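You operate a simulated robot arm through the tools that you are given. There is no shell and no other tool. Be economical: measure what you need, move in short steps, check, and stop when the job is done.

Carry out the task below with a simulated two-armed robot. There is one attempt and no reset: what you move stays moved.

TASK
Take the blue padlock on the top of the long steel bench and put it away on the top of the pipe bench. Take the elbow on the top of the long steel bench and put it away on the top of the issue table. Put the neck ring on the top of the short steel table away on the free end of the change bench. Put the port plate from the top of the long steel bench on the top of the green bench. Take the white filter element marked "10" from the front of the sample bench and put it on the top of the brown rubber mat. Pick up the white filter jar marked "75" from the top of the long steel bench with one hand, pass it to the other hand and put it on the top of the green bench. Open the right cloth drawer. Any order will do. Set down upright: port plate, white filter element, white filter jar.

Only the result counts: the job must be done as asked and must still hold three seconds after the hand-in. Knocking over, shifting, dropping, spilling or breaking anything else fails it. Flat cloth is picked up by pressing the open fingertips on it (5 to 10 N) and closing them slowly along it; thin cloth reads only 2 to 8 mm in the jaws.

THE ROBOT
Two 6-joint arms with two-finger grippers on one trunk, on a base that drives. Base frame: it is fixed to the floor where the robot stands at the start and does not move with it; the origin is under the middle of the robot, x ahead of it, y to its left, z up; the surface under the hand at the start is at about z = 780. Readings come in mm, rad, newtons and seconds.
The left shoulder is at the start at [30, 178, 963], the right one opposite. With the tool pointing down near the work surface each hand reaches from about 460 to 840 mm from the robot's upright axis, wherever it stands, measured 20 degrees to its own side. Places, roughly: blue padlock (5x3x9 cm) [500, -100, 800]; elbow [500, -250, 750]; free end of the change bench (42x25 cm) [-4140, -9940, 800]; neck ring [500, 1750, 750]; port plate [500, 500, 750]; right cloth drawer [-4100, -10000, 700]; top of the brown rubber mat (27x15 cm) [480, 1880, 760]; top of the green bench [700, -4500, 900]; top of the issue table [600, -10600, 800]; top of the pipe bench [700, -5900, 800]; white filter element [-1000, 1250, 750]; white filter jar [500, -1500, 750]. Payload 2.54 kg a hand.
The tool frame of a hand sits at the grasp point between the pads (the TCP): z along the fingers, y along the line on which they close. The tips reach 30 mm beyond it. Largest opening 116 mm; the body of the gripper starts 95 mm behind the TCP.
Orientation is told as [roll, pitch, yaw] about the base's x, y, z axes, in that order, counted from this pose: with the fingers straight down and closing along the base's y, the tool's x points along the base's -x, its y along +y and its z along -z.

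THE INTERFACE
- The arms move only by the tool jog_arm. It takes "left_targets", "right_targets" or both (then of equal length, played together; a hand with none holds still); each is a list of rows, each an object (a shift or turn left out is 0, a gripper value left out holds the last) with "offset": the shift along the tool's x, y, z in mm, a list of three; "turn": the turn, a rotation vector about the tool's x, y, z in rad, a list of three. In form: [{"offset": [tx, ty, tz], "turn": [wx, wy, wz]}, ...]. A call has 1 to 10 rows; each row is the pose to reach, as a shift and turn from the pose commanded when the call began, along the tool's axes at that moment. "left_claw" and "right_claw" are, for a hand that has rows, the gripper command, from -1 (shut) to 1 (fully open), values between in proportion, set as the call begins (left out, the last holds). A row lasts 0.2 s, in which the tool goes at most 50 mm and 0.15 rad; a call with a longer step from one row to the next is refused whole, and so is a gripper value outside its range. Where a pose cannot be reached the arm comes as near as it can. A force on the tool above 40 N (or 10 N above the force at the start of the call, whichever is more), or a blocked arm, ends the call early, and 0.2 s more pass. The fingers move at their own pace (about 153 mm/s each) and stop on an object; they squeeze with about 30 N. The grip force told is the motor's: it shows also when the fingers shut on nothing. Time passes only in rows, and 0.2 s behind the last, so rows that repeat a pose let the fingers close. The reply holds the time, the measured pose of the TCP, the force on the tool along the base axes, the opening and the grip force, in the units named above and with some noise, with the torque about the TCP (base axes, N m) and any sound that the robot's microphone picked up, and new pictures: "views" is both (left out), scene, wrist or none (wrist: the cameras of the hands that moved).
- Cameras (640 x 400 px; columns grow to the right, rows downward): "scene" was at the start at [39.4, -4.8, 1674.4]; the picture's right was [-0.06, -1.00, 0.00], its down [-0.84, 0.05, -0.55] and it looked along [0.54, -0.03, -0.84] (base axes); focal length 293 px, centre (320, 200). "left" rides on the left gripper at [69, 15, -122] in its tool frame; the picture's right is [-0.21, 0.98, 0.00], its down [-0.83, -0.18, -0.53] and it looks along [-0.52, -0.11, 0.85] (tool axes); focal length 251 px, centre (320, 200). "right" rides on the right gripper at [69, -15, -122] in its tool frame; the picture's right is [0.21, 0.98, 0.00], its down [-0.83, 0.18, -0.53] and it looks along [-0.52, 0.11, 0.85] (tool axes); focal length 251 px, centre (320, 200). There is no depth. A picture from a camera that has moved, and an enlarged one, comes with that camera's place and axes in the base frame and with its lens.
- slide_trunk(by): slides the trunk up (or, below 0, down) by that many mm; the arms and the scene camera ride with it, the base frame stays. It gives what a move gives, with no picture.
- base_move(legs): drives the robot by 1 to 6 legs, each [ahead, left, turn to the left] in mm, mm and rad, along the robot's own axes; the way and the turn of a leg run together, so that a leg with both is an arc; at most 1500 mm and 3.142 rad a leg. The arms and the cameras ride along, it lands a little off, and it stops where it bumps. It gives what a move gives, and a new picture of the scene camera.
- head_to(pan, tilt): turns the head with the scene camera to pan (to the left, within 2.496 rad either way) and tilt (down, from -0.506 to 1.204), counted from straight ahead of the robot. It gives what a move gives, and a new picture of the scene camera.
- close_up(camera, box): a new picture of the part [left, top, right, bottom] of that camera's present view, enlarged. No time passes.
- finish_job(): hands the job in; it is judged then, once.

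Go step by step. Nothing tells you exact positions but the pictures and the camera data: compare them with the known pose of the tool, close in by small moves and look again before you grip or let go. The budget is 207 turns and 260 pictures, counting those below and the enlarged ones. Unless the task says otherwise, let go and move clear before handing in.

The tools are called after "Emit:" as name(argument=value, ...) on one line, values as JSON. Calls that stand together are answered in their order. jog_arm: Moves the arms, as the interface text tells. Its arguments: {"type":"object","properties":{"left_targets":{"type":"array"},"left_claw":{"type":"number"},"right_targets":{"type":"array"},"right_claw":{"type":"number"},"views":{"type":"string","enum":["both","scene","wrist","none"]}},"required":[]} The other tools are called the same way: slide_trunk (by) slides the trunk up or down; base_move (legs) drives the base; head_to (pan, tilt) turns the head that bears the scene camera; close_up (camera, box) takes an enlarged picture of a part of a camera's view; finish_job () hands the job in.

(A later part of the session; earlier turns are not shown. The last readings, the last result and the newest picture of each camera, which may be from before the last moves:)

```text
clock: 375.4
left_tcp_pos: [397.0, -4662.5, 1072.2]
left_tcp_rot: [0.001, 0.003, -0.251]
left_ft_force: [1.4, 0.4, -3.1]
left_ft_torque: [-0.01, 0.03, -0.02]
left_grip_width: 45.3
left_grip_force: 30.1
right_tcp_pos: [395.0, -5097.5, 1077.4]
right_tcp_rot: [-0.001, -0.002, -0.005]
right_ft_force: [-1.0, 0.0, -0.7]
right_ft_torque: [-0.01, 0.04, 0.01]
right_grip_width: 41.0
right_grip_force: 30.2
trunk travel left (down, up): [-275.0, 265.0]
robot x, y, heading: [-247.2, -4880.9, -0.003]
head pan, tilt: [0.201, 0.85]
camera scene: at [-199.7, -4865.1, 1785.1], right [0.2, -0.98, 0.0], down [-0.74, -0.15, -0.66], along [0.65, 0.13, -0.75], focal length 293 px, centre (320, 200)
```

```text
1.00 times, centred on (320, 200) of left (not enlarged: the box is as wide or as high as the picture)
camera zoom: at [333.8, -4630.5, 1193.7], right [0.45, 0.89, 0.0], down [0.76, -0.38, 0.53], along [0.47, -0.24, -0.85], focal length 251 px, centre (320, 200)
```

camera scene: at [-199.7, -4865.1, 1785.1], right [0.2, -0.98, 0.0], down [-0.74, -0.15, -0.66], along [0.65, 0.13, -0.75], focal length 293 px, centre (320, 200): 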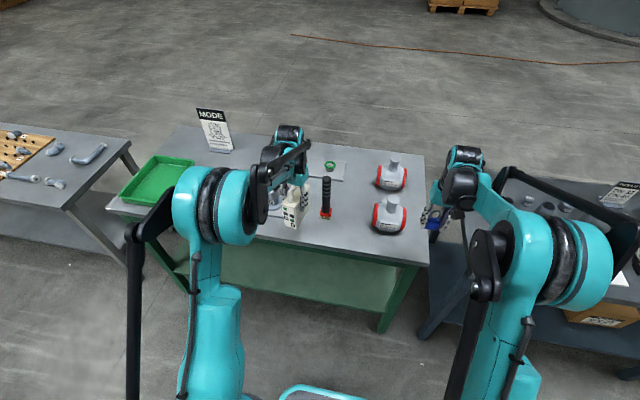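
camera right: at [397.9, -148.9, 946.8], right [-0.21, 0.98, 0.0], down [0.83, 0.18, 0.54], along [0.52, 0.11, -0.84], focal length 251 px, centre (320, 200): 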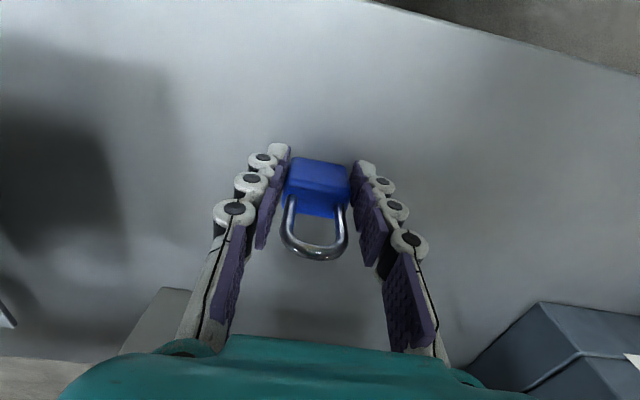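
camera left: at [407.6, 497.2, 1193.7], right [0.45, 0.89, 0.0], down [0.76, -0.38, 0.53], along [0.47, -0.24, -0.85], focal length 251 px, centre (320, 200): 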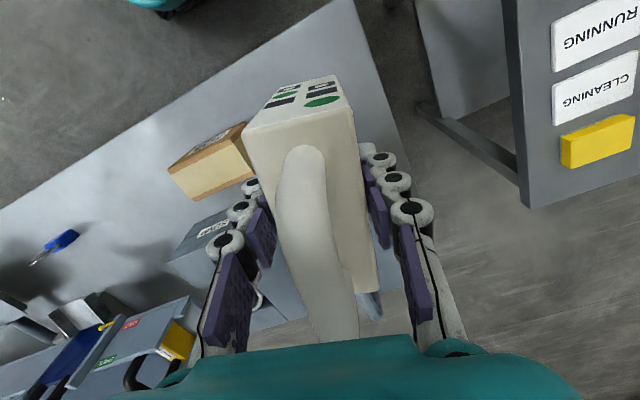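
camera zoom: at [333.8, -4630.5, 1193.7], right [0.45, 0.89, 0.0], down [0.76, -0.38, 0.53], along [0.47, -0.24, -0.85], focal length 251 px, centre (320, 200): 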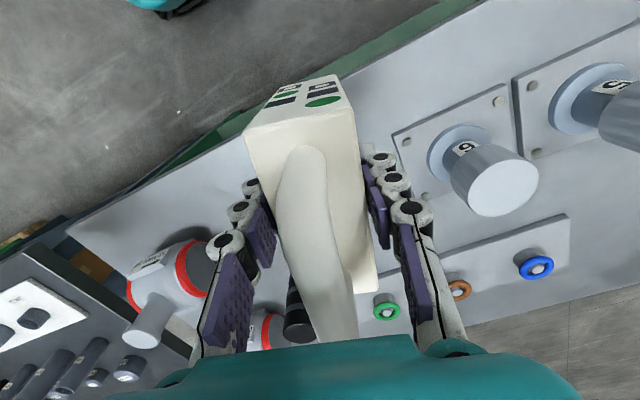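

Emit:
close_up(camera="scene", box=[220, 130, 440, 280])

```text
2.67 times, centred on (330, 205) of scene
camera zoom: at [-199.7, -4865.1, 1785.1], right [0.2, -0.98, 0.0], down [-0.74, -0.15, -0.66], along [0.65, 0.13, -0.75], focal length 780 px, centre (293, 187)
```

zoom: 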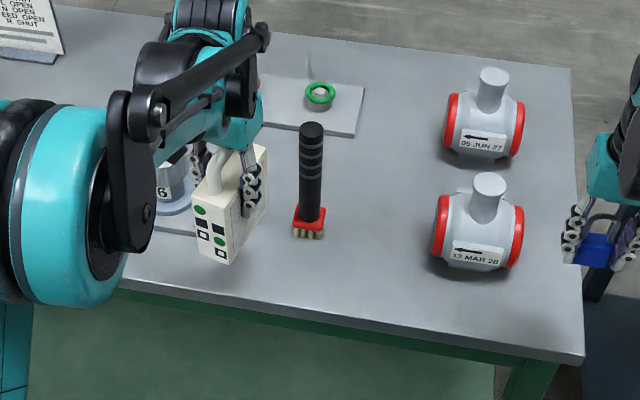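

There's good free space near [418, -4835] between the brush and the valve bodies. I shift the base right 170 mm so the plate is above it.

Emit:
base_move(legs=[[20, -170, 0]])

Emit:
jog_arm(left_targets=[{"offset": [0, 0, 30]}, {"offset": [0, 0, 50]}, {"offset": [0, 0, 50]}], views="wrist")

Emit:
close_up(camera="scene", box=[180, 130, 400, 280])

```text
clock: 376.9
left_tcp_pos: [419.0, -4829.9, 1070.3]
left_tcp_rot: [0.0, 0.004, -0.252]
left_ft_force: [0.3, -0.9, -3.8]
left_ft_torque: [0.05, 0.02, -0.02]
left_grip_width: 45.3
left_grip_force: 29.6
right_tcp_pos: [413.7, -5264.9, 1076.7]
right_tcp_rot: [-0.002, 0.0, -0.004]
right_ft_force: [-0.4, -0.1, -2.9]
right_ft_torque: [0.01, 0.06, -0.02]
right_grip_width: 40.9
right_grip_force: 29.6
trunk travel left (down, up): [-275.0, 265.0]
robot x, y, heading: [-224.9, -5049.2, -0.001]
head pan, tilt: [0.201, 0.85]
camera scene: at [-178.9, -5033.2, 1785.0], right [0.2, -0.98, 0.0], down [-0.74, -0.15, -0.66], along [0.65, 0.13, -0.75], focal length 293 px, centre (320, 200)
```

scene: 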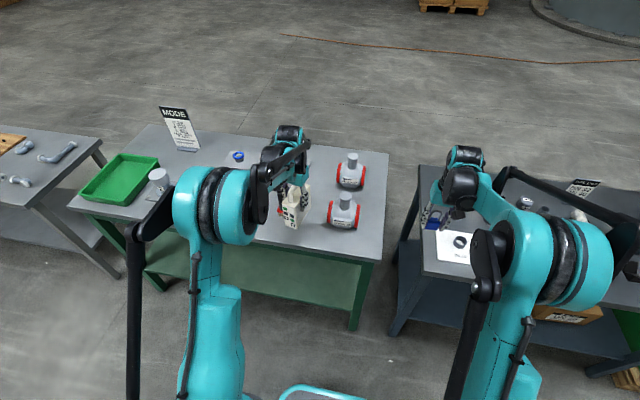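

```text
clock: 377.7
left_tcp_pos: [416.6, -4830.0, 1022.3]
left_tcp_rot: [0.0, 0.004, -0.252]
left_ft_force: [0.2, 0.2, -4.1]
left_ft_torque: [0.0, 0.06, 0.0]
left_grip_width: 45.5
left_grip_force: 30.2
right_tcp_pos: [413.8, -5264.0, 1075.7]
right_tcp_rot: [-0.003, -0.003, -0.004]
right_ft_force: [-0.2, 0.3, -1.9]
right_ft_torque: [-0.04, -0.02, 0.0]
right_grip_width: 40.9
right_grip_force: 30.5
trunk travel left (down, up): [-275.0, 265.0]
robot x, y, heading: [-224.4, -5047.9, -0.002]
head pan, tilt: [0.201, 0.85]
camera left: at [352.4, -4796.9, 1143.6], right [0.45, 0.89, 0.0], down [0.76, -0.38, 0.53], along [0.47, -0.24, -0.85], focal length 251 px, centre (320, 200)
```

left: 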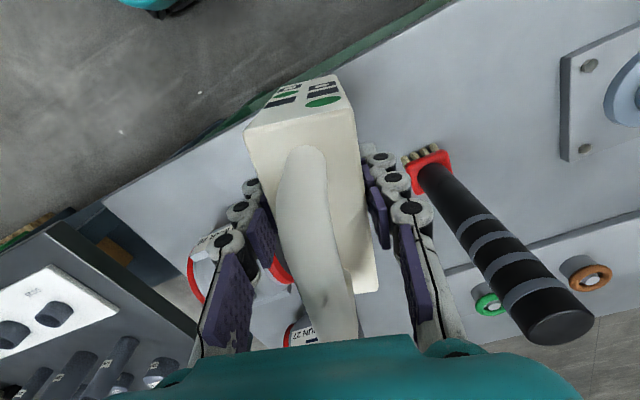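

```text
2.67 times, centred on (290, 205) of scene
camera zoom: at [-179.2, -5031.0, 1785.0], right [0.2, -0.98, 0.0], down [-0.74, -0.15, -0.66], along [0.65, 0.13, -0.75], focal length 780 px, centre (400, 187)
```

zoom: 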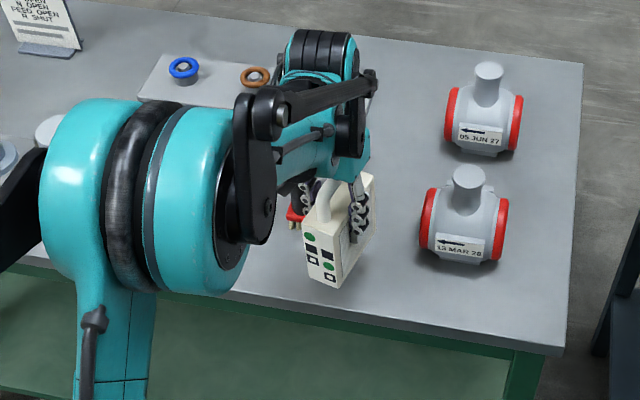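

Emit:
jog_arm(left_targets=[{"offset": [0, 0, 12]}, {"offset": [0, 0, 22]}, {"offset": [0, 0, 27]}, {"offset": [0, 0, 31]}, {"offset": [0, 0, 34]}, {"offset": [0, 0, 37]}, {"offset": [0, 0, 40]}, {"offset": [0, 0, 43]}, {"offset": [0, 0, 46]}], views="wrist")

Emit:
close_up(camera="scene", box=[230, 160, 340, 240])

```text
clock: 379.7
left_tcp_pos: [418.2, -4828.1, 975.6]
left_tcp_rot: [0.0, 0.004, -0.251]
left_ft_force: [0.5, 0.4, -3.4]
left_ft_torque: [0.01, 0.04, -0.03]
left_grip_width: 45.4
left_grip_force: 30.2
right_tcp_pos: [414.7, -5265.0, 1077.0]
right_tcp_rot: [-0.004, -0.001, -0.004]
right_ft_force: [0.0, 0.1, 0.1]
right_ft_torque: [0.01, -0.01, 0.0]
right_grip_width: 40.9
right_grip_force: 29.7
trunk travel left (down, up): [-275.0, 265.0]
robot x, y, heading: [-224.7, -5045.2, 0.0]
head pan, tilt: [0.201, 0.85]
camera left: at [354.4, -4796.9, 1097.1], right [0.45, 0.89, 0.0], down [0.76, -0.38, 0.53], along [0.47, -0.24, -0.85], focal length 251 px, centre (320, 200)
```

left: 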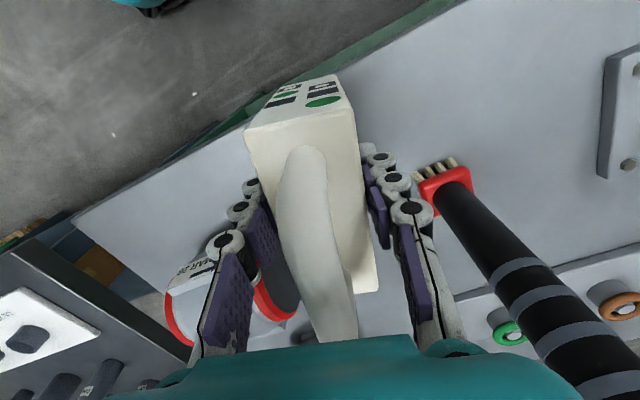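

```text
5.00 times, centred on (285, 200) of scene
camera zoom: at [-179.0, -5031.6, 1785.0], right [0.2, -0.98, 0.0], down [-0.74, -0.15, -0.66], along [0.65, 0.13, -0.75], focal length 1463 px, centre (495, 200)
```

zoom: 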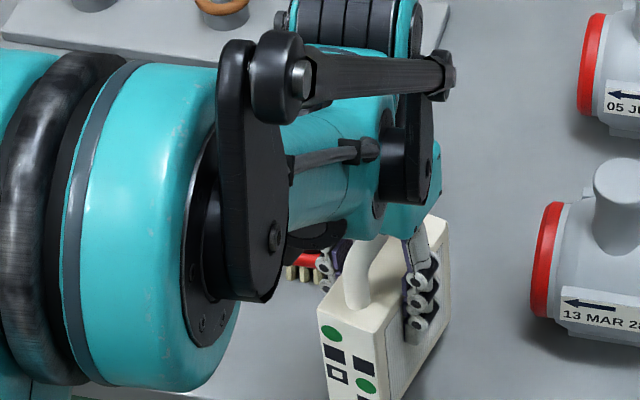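

Emit:
jog_arm(left_targets=[{"offset": [0, 0, 3]}, {"offset": [0, 0, 6]}, {"offset": [0, 0, 9]}, {"offset": [0, 0, 12]}, {"offset": [0, 0, 15]}, {"offset": [0, 0, 18]}, {"offset": [0, 0, 21]}, {"offset": [0, 0, 24]}], views="none")

```text
clock: 381.5
left_tcp_pos: [416.4, -4829.4, 950.8]
left_tcp_rot: [0.0, 0.005, -0.252]
left_ft_force: [1.4, 0.1, -1.1]
left_ft_torque: [-0.02, -0.17, 0.03]
left_grip_width: 45.1
left_grip_force: 30.3
right_tcp_pos: [415.0, -5265.1, 1077.1]
right_tcp_rot: [-0.002, -0.002, -0.005]
right_ft_force: [0.3, -0.3, -0.5]
right_ft_torque: [0.01, 0.02, -0.01]
right_grip_width: 40.9
right_grip_force: 30.8
trunk travel left (down, up): [-275.0, 265.0]
robot x, y, heading: [-229.8, -5046.9, -0.004]
head pan, tilt: [0.201, 0.85]
```

Emit:
jog_arm(left_targets=[{"offset": [0, 0, 2]}, {"offset": [0, 0, 3]}, {"offset": [0, 0, 3]}], views="wrist")

Emit:
close_up(camera="scene", box=[230, 160, 340, 240])

```text
clock: 382.3
left_tcp_pos: [416.8, -4829.4, 949.4]
left_tcp_rot: [0.003, 0.002, -0.252]
left_ft_force: [7.0, 3.0, 24.9]
left_ft_torque: [0.12, -0.2, -0.03]
left_grip_width: 45.5
left_grip_force: 30.0
right_tcp_pos: [411.9, -5265.4, 1078.2]
right_tcp_rot: [-0.001, -0.002, -0.004]
right_ft_force: [0.3, -0.8, -0.4]
right_ft_torque: [0.02, 0.03, 0.01]
right_grip_width: 41.1
right_grip_force: 30.6
trunk travel left (down, up): [-275.0, 265.0]
robot x, y, heading: [-228.3, -5046.0, -0.007]
head pan, tilt: [0.201, 0.85]
camera left: at [352.5, -4797.4, 1071.6], right [0.45, 0.89, 0.0], down [0.76, -0.38, 0.53], along [0.48, -0.24, -0.85], focal length 251 px, centre (320, 200)
```

left: 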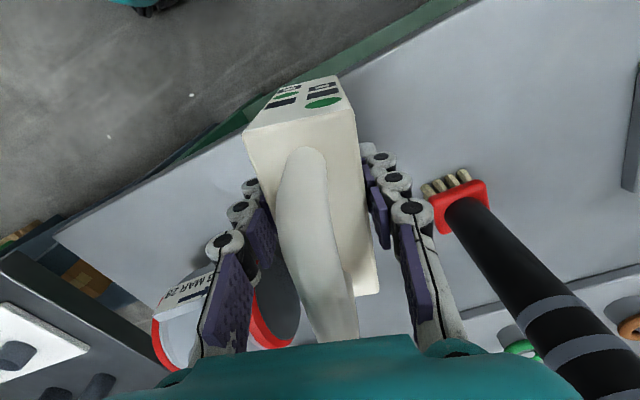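

```text
5.00 times, centred on (285, 200) of scene
camera zoom: at [-181.6, -5032.4, 1785.2], right [0.2, -0.98, 0.0], down [-0.74, -0.15, -0.66], along [0.65, 0.13, -0.75], focal length 1463 px, centre (495, 200)
```

zoom: 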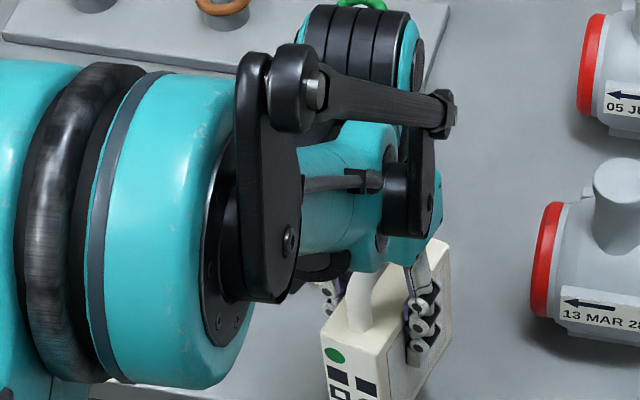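

The plate's front overhangs the bench edge a little, so I lift 20 mm and shift it ~40 mm inward before setting down.

Emit:
jog_arm(left_targets=[{"offset": [0, 0, -10]}, {"offset": [0, 0, -22]}, {"offset": [-21, -5, -22]}, {"offset": [-42, -10, -22]}, {"offset": [-42, -10, -22]}], views="wrist")

```text
clock: 383.5
left_tcp_pos: [455.5, -4849.4, 972.3]
left_tcp_rot: [0.0, 0.003, -0.249]
left_ft_force: [0.0, 1.0, -4.0]
left_ft_torque: [0.0, 0.01, -0.03]
left_grip_width: 45.3
left_grip_force: 30.1
right_tcp_pos: [413.1, -5264.7, 1077.0]
right_tcp_rot: [-0.003, -0.003, -0.005]
right_ft_force: [0.1, 1.7, -1.5]
right_ft_torque: [0.0, 0.03, 0.0]
right_grip_width: 41.1
right_grip_force: 29.9
trunk travel left (down, up): [-275.0, 265.0]
robot x, y, heading: [-229.2, -5044.3, -0.0]
head pan, tilt: [0.201, 0.85]
camera left: at [391.5, -4817.6, 1093.5], right [0.45, 0.89, 0.0], down [0.76, -0.38, 0.53], along [0.47, -0.24, -0.85], focal length 251 px, centre (320, 200)
```

left: 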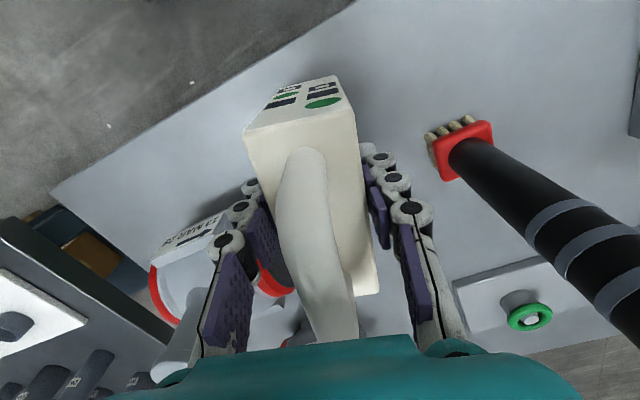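

Emit:
jog_arm(left_targets=[{"offset": [0, 0, 10]}, {"offset": [0, 0, 17]}, {"offset": [0, 0, 20]}, {"offset": [0, 0, 22]}, {"offset": [0, 0, 24]}], views="none")

```text
clock: 384.7
left_tcp_pos: [455.1, -4848.9, 948.6]
left_tcp_rot: [0.003, 0.003, -0.251]
left_ft_force: [8.9, 1.7, 23.7]
left_ft_torque: [0.09, -0.25, -0.11]
left_grip_width: 45.6
left_grip_force: 30.6
right_tcp_pos: [413.6, -5265.0, 1077.7]
right_tcp_rot: [-0.001, -0.004, -0.005]
right_ft_force: [-0.2, 0.3, -0.9]
right_ft_torque: [0.01, -0.01, 0.04]
right_grip_width: 40.9
right_grip_force: 29.8
trunk travel left (down, up): [-275.0, 265.0]
robot x, y, heading: [-224.7, -5045.7, -0.003]
head pan, tilt: [0.201, 0.85]
```

Contact. I ease off 1–2 mm, open, and rise straight up past the handle.

Emit:
jog_arm(left_targets=[{"offset": [0, 0, -1.5]}, {"offset": [0, 0, -1.5]}], views="none")

Emit:
jog_arm(left_targets=[{"offset": [0, 0, 0]}, {"offset": [0, 0, 0]}, {"offset": [0, 0, 0]}], left_claw=0.3, views="none")

Emit:
jog_arm(left_targets=[{"offset": [0, 0, -30]}, {"offset": [0, 0, -70]}, {"offset": [0, 0, -110]}, {"offset": [0, 0, -150]}, {"offset": [20, 0, -180]}, {"offset": [60, 0, -190]}], views="wrist")

Emit:
close_up(camera="scene", box=[180, 130, 400, 280])

```text
clock: 385.3
left_tcp_pos: [455.0, -4849.1, 949.4]
left_tcp_rot: [0.0, 0.003, -0.252]
left_ft_force: [3.8, 1.9, 10.0]
left_ft_torque: [-0.04, -0.85, 0.15]
left_grip_width: 45.2
left_grip_force: 29.3
right_tcp_pos: [412.8, -5264.9, 1076.7]
right_tcp_rot: [-0.002, -0.002, -0.005]
right_ft_force: [0.0, -0.1, -0.5]
right_ft_torque: [0.0, 0.02, 0.03]
right_grip_width: 40.9
right_grip_force: 29.9
trunk travel left (down, up): [-275.0, 265.0]
robot x, y, heading: [-228.0, -5047.7, -0.005]
head pan, tilt: [0.201, 0.85]
```

```text
clock: 386.1
left_tcp_pos: [454.3, -4850.3, 947.8]
left_tcp_rot: [0.001, 0.003, -0.251]
left_ft_force: [0.5, -0.1, -0.8]
left_ft_torque: [0.03, -0.02, -0.02]
left_grip_width: 75.3
left_grip_force: 0.0
right_tcp_pos: [414.2, -5265.2, 1077.3]
right_tcp_rot: [-0.002, -0.003, -0.005]
right_ft_force: [-0.1, 0.2, -0.4]
right_ft_torque: [0.0, 0.02, 0.04]
right_grip_width: 40.4
right_grip_force: 29.8
trunk travel left (down, up): [-275.0, 265.0]
robot x, y, heading: [-228.4, -5048.1, 0.002]
head pan, tilt: [0.201, 0.85]
```

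```text
clock: 387.5
left_tcp_pos: [399.7, -4835.9, 1136.7]
left_tcp_rot: [0.001, 0.003, -0.251]
left_ft_force: [-0.1, 1.1, 0.6]
left_ft_torque: [-0.03, -0.04, -0.02]
left_grip_width: 75.7
left_grip_force: 0.1
right_tcp_pos: [411.8, -5264.9, 1078.8]
right_tcp_rot: [-0.001, -0.003, -0.006]
right_ft_force: [0.7, 0.1, -1.3]
right_ft_torque: [-0.05, 0.01, 0.02]
right_grip_width: 40.7
right_grip_force: 29.7
trunk travel left (down, up): [-275.0, 265.0]
robot x, y, heading: [-226.5, -5046.5, -0.003]
head pan, tilt: [0.201, 0.85]
camera left: at [335.7, -4803.9, 1259.4], right [0.45, 0.89, 0.0], down [0.76, -0.38, 0.53], along [0.47, -0.24, -0.85], focal length 251 px, centre (320, 200)
```

left: 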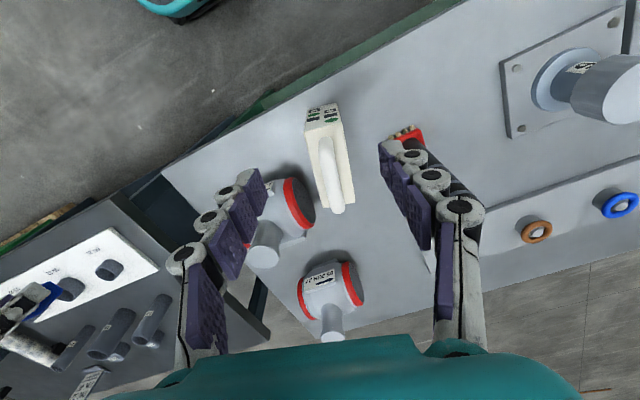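

```text
2.67 times, centred on (290, 205) of scene
camera zoom: at [-182.0, -5031.4, 1785.1], right [0.2, -0.98, 0.0], down [-0.74, -0.15, -0.66], along [0.65, 0.13, -0.75], focal length 780 px, centre (400, 187)
```

zoom: 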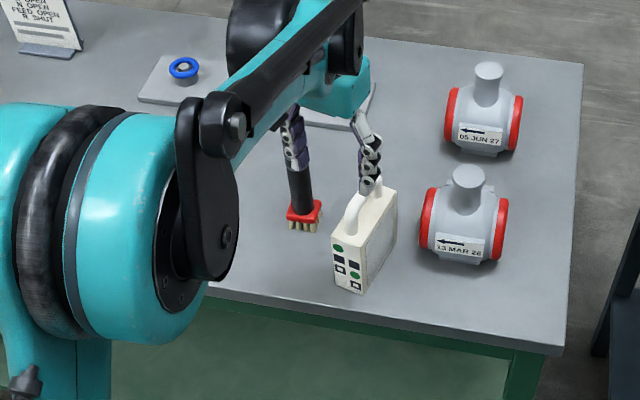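

The port plate stands upright on the green bench. Now to the pipe bench with the padlock.

Emit:
base_move(legs=[[-180, 0, 0], [0, -550, 0]])

Emit:
head_to(pan=-0.35, tilt=0.75)

Emit:
close_up(camera="right", box=[0, 0, 640, 400])

```text
clock: 391.8
left_tcp_pos: [213.1, -5386.2, 1135.8]
left_tcp_rot: [0.001, 0.003, -0.251]
left_ft_force: [0.2, -1.2, -0.3]
left_ft_torque: [0.02, -0.01, -0.02]
left_grip_width: 75.3
left_grip_force: 0.0
right_tcp_pos: [225.8, -5815.9, 1076.5]
right_tcp_rot: [-0.003, -0.004, -0.003]
right_ft_force: [-0.8, 0.5, 0.2]
right_ft_torque: [0.01, -0.01, 0.0]
right_grip_width: 40.8
right_grip_force: 30.7
trunk travel left (down, up): [-275.0, 265.0]
robot x, y, heading: [-416.5, -5595.3, 0.001]
head pan, tilt: [0.201, 0.85]
camera scene: at [-366.5, -5583.2, 1785.0], right [0.2, -0.98, 0.0], down [-0.74, -0.15, -0.66], along [0.65, 0.13, -0.75], focal length 293 px, centre (320, 200)
```

scene: 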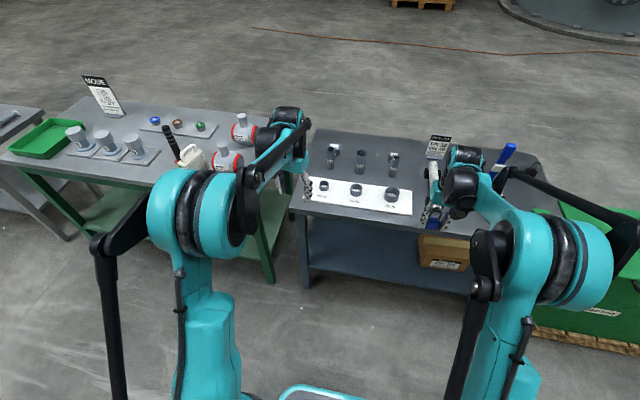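

```text
clock: 392.8
left_tcp_pos: [213.9, -5384.9, 1136.0]
left_tcp_rot: [0.001, 0.003, -0.25]
left_ft_force: [0.0, 0.9, -0.1]
left_ft_torque: [-0.01, 0.02, 0.03]
left_grip_width: 75.7
left_grip_force: 0.0
right_tcp_pos: [227.2, -5814.8, 1077.1]
right_tcp_rot: [-0.003, -0.001, -0.004]
right_ft_force: [-1.0, -0.8, -0.6]
right_ft_torque: [0.02, 0.02, -0.02]
right_grip_width: 41.0
right_grip_force: 29.9
trunk travel left (down, up): [-275.0, 265.0]
robot x, y, heading: [-416.0, -5596.7, -0.002]
head pan, tilt: [-0.351, 0.75]
camera scene: at [-365.3, -5626.6, 1793.0], right [-0.34, -0.94, 0.0], down [-0.64, 0.23, -0.73], along [0.69, -0.25, -0.68], focal length 293 px, centre (320, 200)
```

scene: 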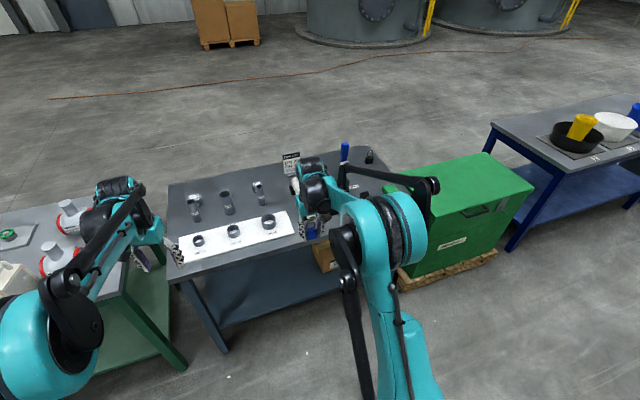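

```text
1.00 times, centred on (320, 200) of right (not enlarged: the box is as wide or as high as the picture)
camera zoom: at [157.3, -5828.6, 1198.3], right [-0.21, 0.98, 0.0], down [0.83, 0.18, 0.54], along [0.52, 0.11, -0.84], focal length 251 px, centre (320, 200)
```

zoom: 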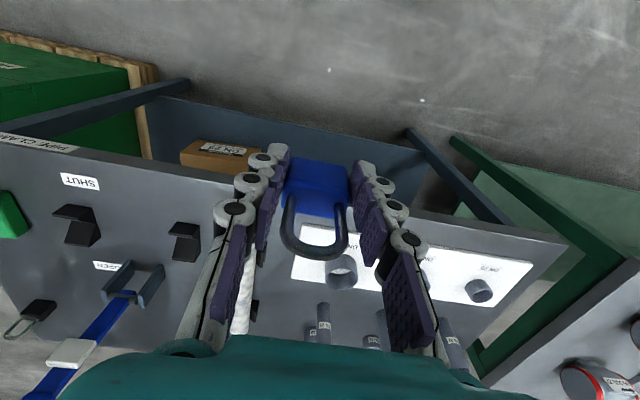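

The pipe bench has a free spot near [490, -5910] between the white template and the black brackets. I move in.

Emit:
base_move(legs=[[0, -95, 0], [260, 0, 0]])

Emit:
jog_arm(right_targets=[{"offset": [0, 0, 45]}, {"offset": [0, 0, 90]}, {"offset": [0, 0, 120]}, {"offset": [0, 0, 120]}], views="wrist")

Emit:
close_up(camera="scene", box=[220, 130, 440, 280])

```text
clock: 395.3
left_tcp_pos: [471.7, -5478.3, 1136.0]
left_tcp_rot: [0.0, 0.004, -0.246]
left_ft_force: [0.2, -0.5, 0.1]
left_ft_torque: [0.01, 0.05, 0.01]
left_grip_width: 75.4
left_grip_force: 0.0
right_tcp_pos: [486.5, -5907.7, 1076.4]
right_tcp_rot: [-0.002, 0.0, 0.001]
right_ft_force: [-1.5, -1.2, -1.3]
right_ft_torque: [-0.02, 0.08, -0.01]
right_grip_width: 41.0
right_grip_force: 29.6
trunk travel left (down, up): [-275.0, 265.0]
robot x, y, heading: [-155.9, -5694.9, 0.002]
head pan, tilt: [-0.351, 0.75]
camera scene: at [-107.4, -5722.1, 1793.0], right [-0.34, -0.94, 0.0], down [-0.64, 0.23, -0.73], along [0.69, -0.25, -0.68], focal length 293 px, centre (320, 200)
```

scene: 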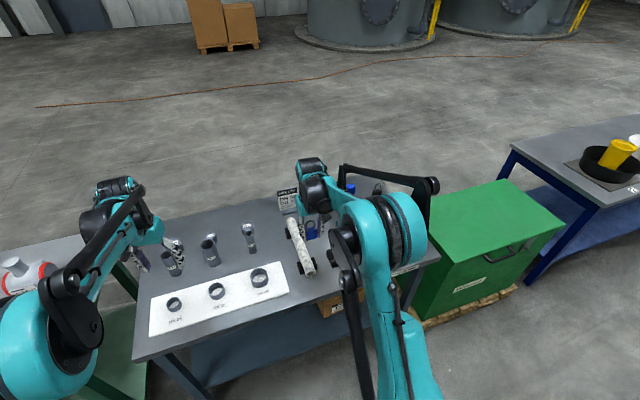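

```text
clock: 396.3
left_tcp_pos: [469.8, -5479.2, 1137.7]
left_tcp_rot: [0.0, 0.003, -0.245]
left_ft_force: [-0.2, 0.5, 0.4]
left_ft_torque: [-0.05, 0.01, -0.02]
left_grip_width: 75.2
left_grip_force: 0.0
right_tcp_pos: [485.4, -5908.9, 955.5]
right_tcp_rot: [-0.001, -0.001, -0.001]
right_ft_force: [-0.4, -0.3, -1.4]
right_ft_torque: [-0.04, 0.02, 0.02]
right_grip_width: 40.7
right_grip_force: 29.6
trunk travel left (down, up): [-275.0, 265.0]
robot x, y, heading: [-153.8, -5693.2, 0.0]
head pan, tilt: [-0.351, 0.75]
camera right: at [415.6, -5923.0, 1076.4], right [-0.21, 0.98, 0.0], down [0.82, 0.18, 0.54], along [0.52, 0.11, -0.84], focal length 251 px, centre (320, 200)
```

right: 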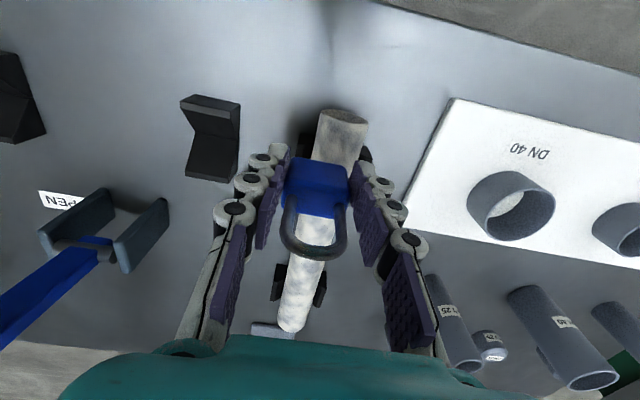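

```text
2.67 times, centred on (330, 205) of scene
camera zoom: at [-108.7, -5722.0, 1793.1], right [-0.34, -0.94, 0.0], down [-0.64, 0.23, -0.73], along [0.69, -0.25, -0.68], focal length 780 px, centre (293, 187)
```

zoom: 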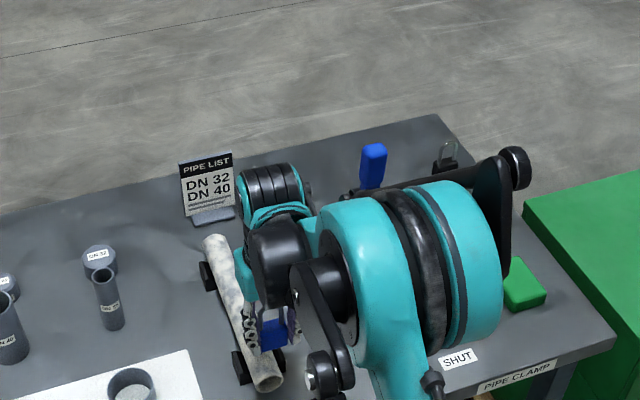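

A white pipe lies right under the hand, so I choose a spot nearer the front, about [445, -5967], clear of pipe and bracket.

Emit:
jog_arm(right_targets=[{"offset": [20, -28, 0]}, {"offset": [40, -58, 0]}, {"offset": [40, -58, 30]}, {"offset": [40, -58, 55]}, {"offset": [40, -58, 55]}], views="wrist")

```text
clock: 397.5
left_tcp_pos: [470.3, -5478.5, 1136.1]
left_tcp_rot: [0.0, 0.004, -0.245]
left_ft_force: [0.3, -0.4, -0.5]
left_ft_torque: [0.0, -0.01, -0.04]
left_grip_width: 75.5
left_grip_force: 0.0
right_tcp_pos: [445.1, -5966.3, 902.6]
right_tcp_rot: [-0.003, 0.0, 0.0]
right_ft_force: [-0.8, -0.2, -1.4]
right_ft_torque: [-0.01, 0.03, 0.02]
right_grip_width: 41.1
right_grip_force: 29.7
trunk travel left (down, up): [-275.0, 265.0]
robot x, y, heading: [-158.3, -5692.3, 0.004]
head pan, tilt: [-0.351, 0.75]
camera right: at [374.8, -5979.4, 1024.0], right [-0.21, 0.98, 0.0], down [0.82, 0.18, 0.54], along [0.52, 0.11, -0.84], focal length 251 px, centre (320, 200)
```

right: 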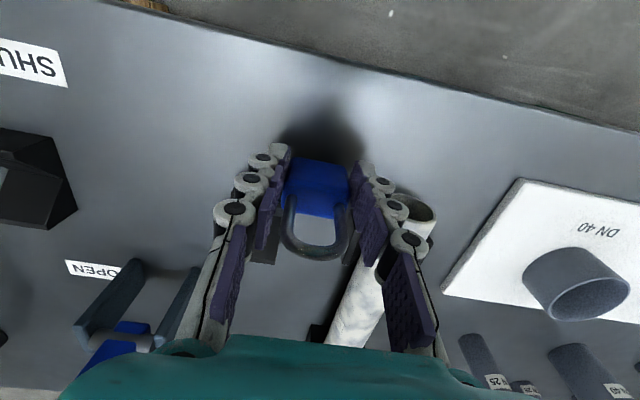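

Emit:
jog_arm(right_targets=[{"offset": [0, 0, 25]}, {"offset": [0, 0, 45]}, {"offset": [0, 0, 52]}, {"offset": [0, 0, 57]}, {"offset": [0, 0, 61]}, {"offset": [0, 0, 65]}, {"offset": [0, 0, 69]}, {"offset": [0, 0, 73]}, {"offset": [0, 0, 77]}, {"offset": [0, 0, 81]}], views="none")

```text
clock: 398.1
left_tcp_pos: [466.2, -5477.9, 1137.6]
left_tcp_rot: [0.0, -0.001, -0.246]
left_ft_force: [0.7, 0.1, 0.2]
left_ft_torque: [0.06, 0.01, -0.02]
left_grip_width: 75.5
left_grip_force: 0.0
right_tcp_pos: [443.0, -5966.4, 869.9]
right_tcp_rot: [-0.002, -0.003, 0.0]
right_ft_force: [-7.9, 2.0, 47.6]
right_ft_torque: [0.67, 0.44, -0.01]
right_grip_width: 41.3
right_grip_force: 29.9
trunk travel left (down, up): [-275.0, 265.0]
robot x, y, heading: [-158.9, -5690.3, 0.006]
head pan, tilt: [-0.351, 0.75]
stopped in row 2 (right hand): the force on the tool passed its limit at 113 N (the readings are from after the stop); the commanded pose is now the measured one
```

It met the surface earlier than expected. I look before releasing.

Emit:
jog_arm(right_targets=[{"offset": [0, 0, -1]}], views="wrist")

Emit:
close_up(camera="scene", box=[260, 180, 440, 310])

```text
clock: 398.5
left_tcp_pos: [466.9, -5477.0, 1138.3]
left_tcp_rot: [0.0, 0.0, -0.246]
left_ft_force: [0.2, 0.5, 0.1]
left_ft_torque: [0.0, 0.03, 0.02]
left_grip_width: 75.4
left_grip_force: 0.0
right_tcp_pos: [442.3, -5964.8, 869.1]
right_tcp_rot: [-0.005, -0.005, 0.001]
right_ft_force: [-7.1, 1.8, 45.2]
right_ft_torque: [0.75, 0.44, 0.18]
right_grip_width: 41.3
right_grip_force: 30.0
trunk travel left (down, up): [-275.0, 265.0]
robot x, y, heading: [-153.6, -5690.3, 0.003]
head pan, tilt: [-0.351, 0.75]
camera right: at [372.7, -5978.6, 990.7], right [-0.21, 0.98, 0.0], down [0.82, 0.18, 0.54], along [0.53, 0.11, -0.84], focal length 251 px, centre (320, 200)
```

right: 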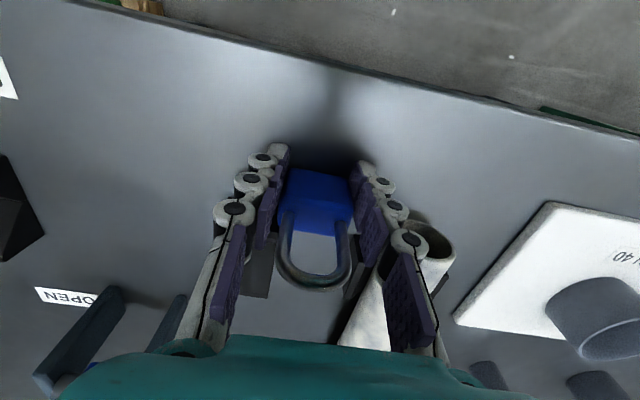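

```text
3.08 times, centred on (350, 245) of scene
camera zoom: at [-114.8, -5719.6, 1793.4], right [-0.34, -0.94, 0.0], down [-0.64, 0.23, -0.73], along [0.69, -0.25, -0.68], focal length 900 px, centre (228, 62)
```

zoom: 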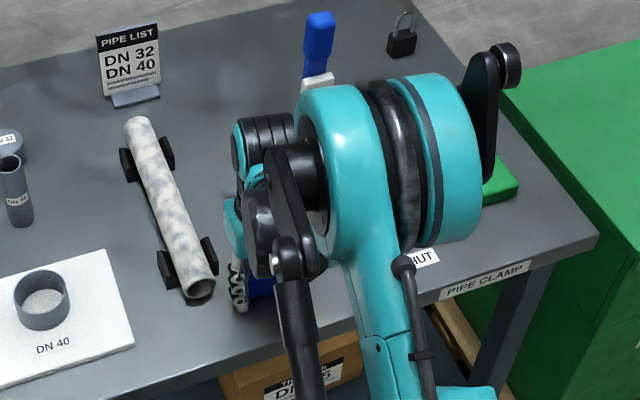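

Emit:
jog_arm(right_targets=[{"offset": [0, 0, -2]}, {"offset": [0, 0, -4]}, {"offset": [0, 0, -4]}], views="none")

```text
clock: 399.3
left_tcp_pos: [471.2, -5478.6, 1135.9]
left_tcp_rot: [0.001, 0.002, -0.245]
left_ft_force: [0.2, 0.0, 0.6]
left_ft_torque: [-0.05, 0.04, -0.03]
left_grip_width: 75.5
left_grip_force: 0.1
right_tcp_pos: [447.2, -5967.2, 869.2]
right_tcp_rot: [-0.005, -0.002, 0.001]
right_ft_force: [-1.1, 1.7, 2.8]
right_ft_torque: [0.15, 0.09, 0.03]
right_grip_width: 41.0
right_grip_force: 29.9
trunk travel left (down, up): [-275.0, 265.0]
robot x, y, heading: [-153.7, -5695.7, 0.005]
head pan, tilt: [-0.351, 0.75]
```

Nearly unloaded and touching. I open, then rise.

Emit:
jog_arm(right_targets=[{"offset": [0, 0, 0]}, {"offset": [0, 0, 0]}, {"offset": [0, 0, 0]}], right_claw=0.25, views="none")

Emit:
jog_arm(right_targets=[{"offset": [0, 0, -30]}, {"offset": [0, 0, -75]}, {"offset": [0, 0, -120]}, {"offset": [0, 0, -165]}, {"offset": [0, 0, -210]}], views="wrist")

```text
clock: 400.1
left_tcp_pos: [469.8, -5478.5, 1136.9]
left_tcp_rot: [0.0, 0.004, -0.248]
left_ft_force: [-0.3, 0.7, -0.1]
left_ft_torque: [-0.02, -0.01, -0.03]
left_grip_width: 75.4
left_grip_force: 0.1
right_tcp_pos: [445.8, -5967.0, 870.2]
right_tcp_rot: [-0.003, -0.004, 0.0]
right_ft_force: [0.5, -0.8, -0.3]
right_ft_torque: [-0.02, 0.01, 0.01]
right_grip_width: 72.5
right_grip_force: 0.0
trunk travel left (down, up): [-275.0, 265.0]
robot x, y, heading: [-156.0, -5692.7, 0.004]
head pan, tilt: [-0.351, 0.75]
```

```text
clock: 401.3
left_tcp_pos: [469.4, -5478.8, 1136.5]
left_tcp_rot: [0.001, 0.003, -0.247]
left_ft_force: [0.3, 0.5, -0.2]
left_ft_torque: [-0.03, -0.01, 0.0]
left_grip_width: 75.2
left_grip_force: 0.1
right_tcp_pos: [445.9, -5965.2, 1080.7]
right_tcp_rot: [-0.004, -0.004, 0.001]
right_ft_force: [-0.3, 0.1, 0.6]
right_ft_torque: [0.01, 0.03, 0.03]
right_grip_width: 72.5
right_grip_force: 0.0
trunk travel left (down, up): [-275.0, 265.0]
robot x, y, heading: [-153.2, -5694.3, 0.001]
head pan, tilt: [-0.351, 0.75]
camera right: at [375.4, -5979.9, 1202.2], right [-0.21, 0.98, 0.0], down [0.82, 0.18, 0.54], along [0.52, 0.11, -0.84], focal length 251 px, centre (320, 200)
```

right: 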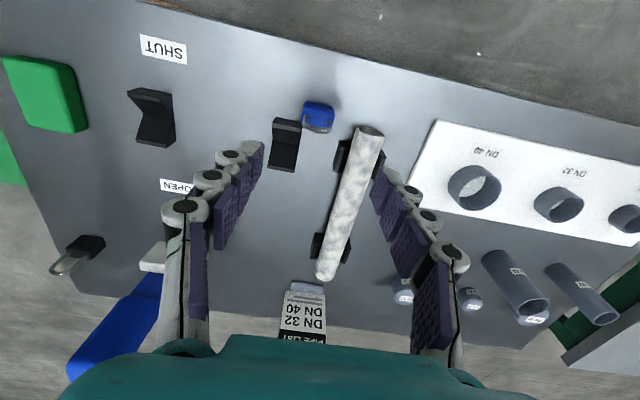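

Emit:
close_up(camera="right", box=[250, 70, 410, 190])

Emit:
base_move(legs=[[-230, 0, 0], [0, 1400, 0], [0, 1400, 0], [0, 1350, 0]])

Emit:
head_to(pan=-0.1, tilt=0.75)

```text
3.33 times, centred on (330, 130) of right
camera zoom: at [375.4, -5979.9, 1202.2], right [-0.21, 0.98, 0.0], down [0.82, 0.18, 0.54], along [0.52, 0.11, -0.84], focal length 838 px, centre (287, 433)
```

zoom: 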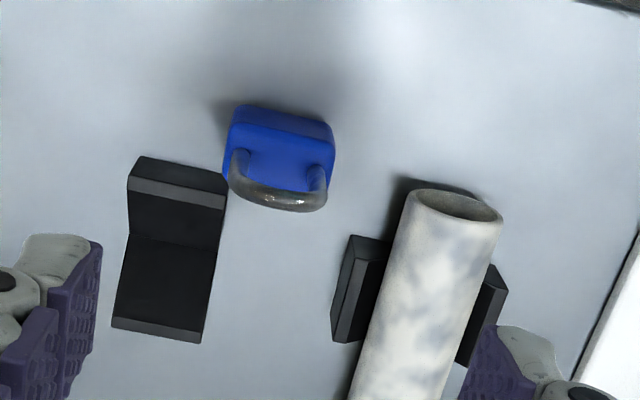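

```text
clock: 422.7
left_tcp_pos: [393.2, -1349.4, 1136.5]
left_tcp_rot: [0.0, 0.005, -0.321]
left_ft_force: [-0.3, 0.4, 0.2]
left_ft_torque: [-0.01, 0.01, 0.01]
left_grip_width: 75.5
left_grip_force: 0.0
right_tcp_pos: [333.1, -1834.3, 1080.8]
right_tcp_rot: [-0.001, -0.002, -0.074]
right_ft_force: [0.3, 0.3, -0.2]
right_ft_torque: [0.0, 0.01, -0.01]
right_grip_width: 72.4
right_grip_force: 0.0
trunk travel left (down, up): [-275.0, 265.0]
robot x, y, heading: [-248.9, -1514.9, -0.069]
head pan, tilt: [-0.351, 0.75]
camera scene: at [-201.8, -1549.3, 1793.0], right [-0.41, -0.91, 0.0], down [-0.62, 0.28, -0.73], along [0.67, -0.3, -0.68], focal length 293 px, centre (320, 200)
```

scene: 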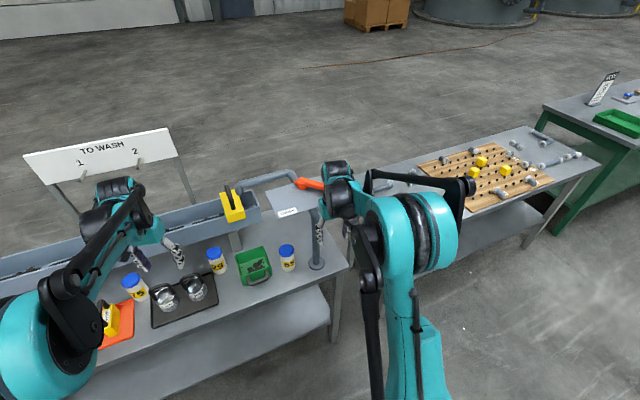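

```text
clock: 423.5
left_tcp_pos: [393.1, -1350.5, 1136.7]
left_tcp_rot: [0.0, 0.003, -0.321]
left_ft_force: [0.3, -0.4, 0.1]
left_ft_torque: [0.01, 0.01, 0.0]
left_grip_width: 75.4
left_grip_force: 0.0
right_tcp_pos: [332.3, -1833.3, 1080.3]
right_tcp_rot: [-0.001, -0.004, -0.074]
right_ft_force: [0.3, 0.7, 0.2]
right_ft_torque: [0.0, 0.02, 0.01]
right_grip_width: 72.6
right_grip_force: 0.1
trunk travel left (down, up): [-275.0, 265.0]
robot x, y, heading: [-246.4, -1516.3, -0.073]
head pan, tilt: [-0.099, 0.75]
camera scene: at [-195.8, -1530.0, 1793.0], right [-0.17, -0.99, 0.0], down [-0.67, 0.12, -0.73], along [0.72, -0.12, -0.68], focal length 293 px, centre (320, 200)
```

scene: 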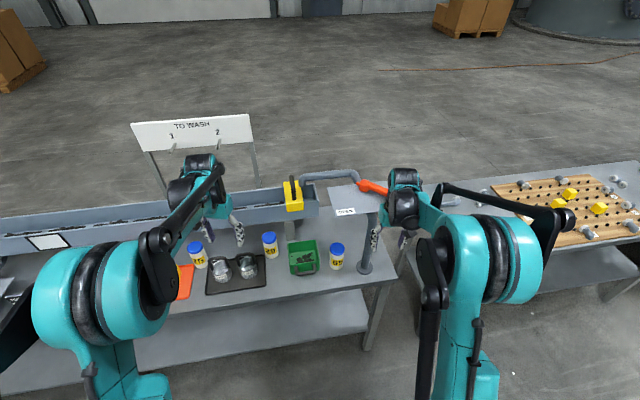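

Emit:
close_up(camera="scene", box=[170, 200, 390, 330])

```text
2.91 times, centred on (280, 265) of scene
camera zoom: at [-195.8, -1530.0, 1793.0], right [-0.17, -0.99, 0.0], down [-0.67, 0.12, -0.73], along [0.72, -0.12, -0.68], focal length 851 px, centre (436, 11)
```

zoom: 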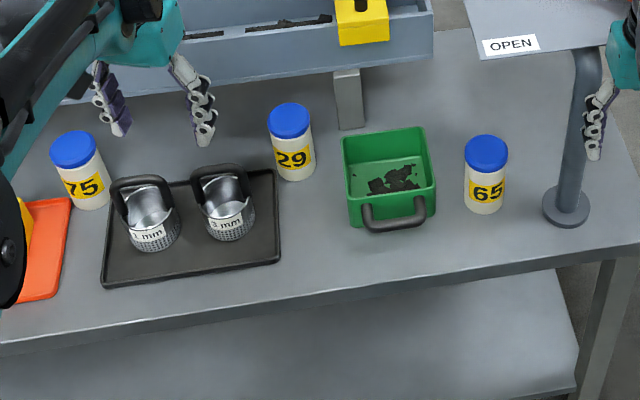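

Padlock is on the pipe bench. The jar marked 75 is the left one, near [563, -1163]. I position so the left hand can pick it.

Emit:
base_move(legs=[[0, 141, 0.073], [136, 0, 0]])

Emit:
head_to(pan=0.15, tilt=0.9)

Emit:
close_up(camera="left", box=[0, 0, 640, 400])

```text
clock: 425.7
left_tcp_pos: [522.3, -1167.1, 1136.4]
left_tcp_rot: [-0.001, 0.003, -0.255]
left_ft_force: [0.0, 0.1, 0.7]
left_ft_torque: [-0.01, 0.06, 0.01]
left_grip_width: 75.5
left_grip_force: 0.0
right_tcp_pos: [493.2, -1655.6, 1080.7]
right_tcp_rot: [-0.001, -0.003, -0.011]
right_ft_force: [0.1, 0.1, -0.4]
right_ft_torque: [0.01, 0.03, -0.01]
right_grip_width: 72.5
right_grip_force: 0.0
trunk travel left (down, up): [-275.0, 265.0]
robot x, y, heading: [-108.2, -1378.6, -0.007]
head pan, tilt: [-0.099, 0.75]
camera scene: at [-53.5, -1385.7, 1793.0], right [-0.11, -0.99, 0.0], down [-0.68, 0.07, -0.73], along [0.73, -0.08, -0.68], focal length 293 px, centre (320, 200)
```

scene: 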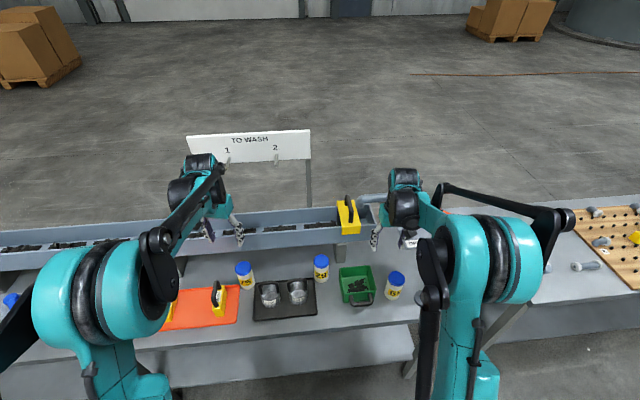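

```text
clock: 426.5
left_tcp_pos: [521.2, -1167.4, 1137.0]
left_tcp_rot: [0.0, 0.003, -0.255]
left_ft_force: [-0.4, -0.8, -0.4]
left_ft_torque: [-0.01, 0.01, -0.01]
left_grip_width: 75.5
left_grip_force: 0.1
right_tcp_pos: [491.9, -1654.1, 1079.1]
right_tcp_rot: [-0.001, -0.003, -0.012]
right_ft_force: [0.0, 0.8, 0.9]
right_ft_torque: [0.02, 0.03, 0.01]
right_grip_width: 72.5
right_grip_force: 0.2
trunk travel left (down, up): [-275.0, 265.0]
robot x, y, heading: [-109.9, -1378.6, -0.002]
head pan, tilt: [0.15, 0.901]
camera scene: at [-63.1, -1366.0, 1781.2], right [0.14, -0.99, 0.0], down [-0.78, -0.11, -0.62], along [0.62, 0.09, -0.78], focal length 293 px, centre (320, 200)
```

scene: 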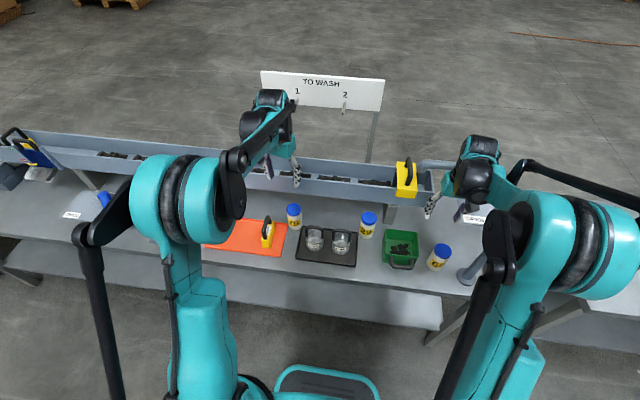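

```text
1.00 times, centred on (320, 200) of left (not enlarged: the box is as wide or as high as the picture)
camera zoom: at [457.2, -1135.7, 1258.7], right [0.45, 0.89, 0.0], down [0.75, -0.38, 0.53], along [0.47, -0.24, -0.85], focal length 251 px, centre (320, 200)
```

zoom: 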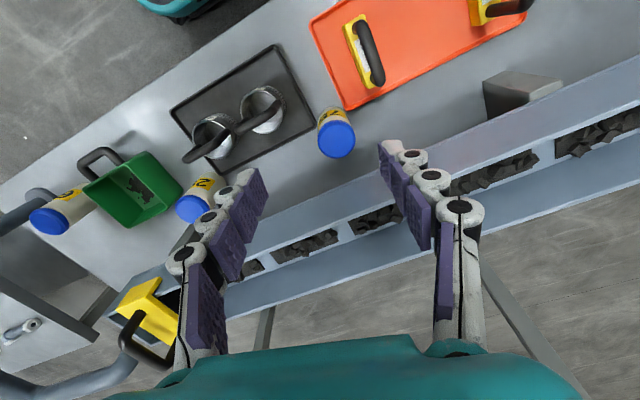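

Jar 75's cap is at about [570, -1167, 900]. I move above it with the left hand, squaring the yaw.

Emit:
jog_arm(left_targets=[{"offset": [-16, 4, 20], "turn": [0, 0, -0.13]}, {"offset": [-32, 8, 50], "turn": [0, 0, -0.255]}, {"offset": [-47, 12, 90], "turn": [0, 0, -0.255]}, {"offset": [-47, 12, 135], "turn": [0, 0, -0.255]}, {"offset": [-47, 12, 165], "turn": [0, 0, -0.255]}, {"offset": [-47, 12, 165], "turn": [0, 0, -0.255]}], left_claw=0.7, views="wrist")

Emit:
close_up(camera="scene", box=[230, 140, 390, 270])

```text
clock: 427.9
left_tcp_pos: [570.5, -1167.1, 971.4]
left_tcp_rot: [0.001, 0.004, -0.001]
left_ft_force: [-0.1, 0.9, -0.3]
left_ft_torque: [-0.01, 0.0, -0.03]
left_grip_width: 98.6
left_grip_force: 0.0
right_tcp_pos: [492.0, -1655.3, 1079.5]
right_tcp_rot: [-0.001, -0.003, -0.013]
right_ft_force: [-0.7, -0.1, -0.1]
right_ft_torque: [-0.02, 0.02, -0.03]
right_grip_width: 72.6
right_grip_force: 0.0
trunk travel left (down, up): [-275.0, 265.0]
robot x, y, heading: [-105.0, -1380.1, -0.001]
head pan, tilt: [0.15, 0.901]
camera left: at [500.5, -1152.2, 1093.2], right [0.21, 0.98, 0.0], down [0.83, -0.18, 0.53], along [0.52, -0.11, -0.85], focal length 251 px, centre (320, 200)
```

left: 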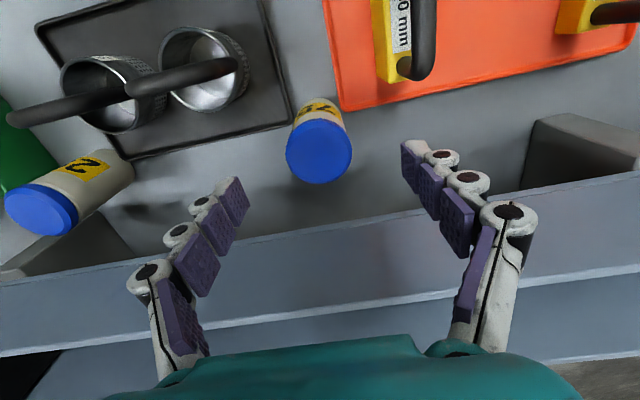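

```text
3.08 times, centred on (310, 205) of scene
camera zoom: at [-62.9, -1366.0, 1781.2], right [0.14, -0.99, 0.0], down [-0.78, -0.11, -0.62], along [0.61, 0.09, -0.78], focal length 900 px, centre (351, 185)
```

zoom: 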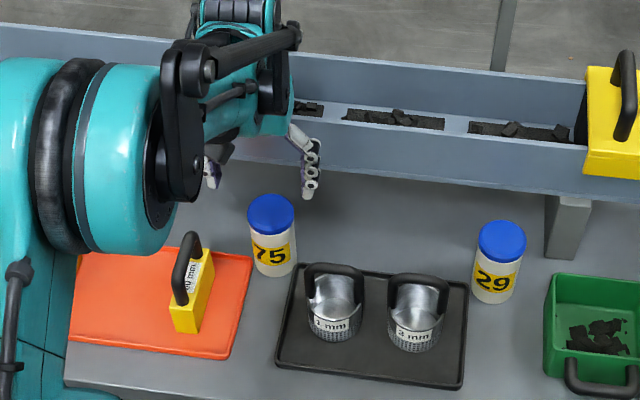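

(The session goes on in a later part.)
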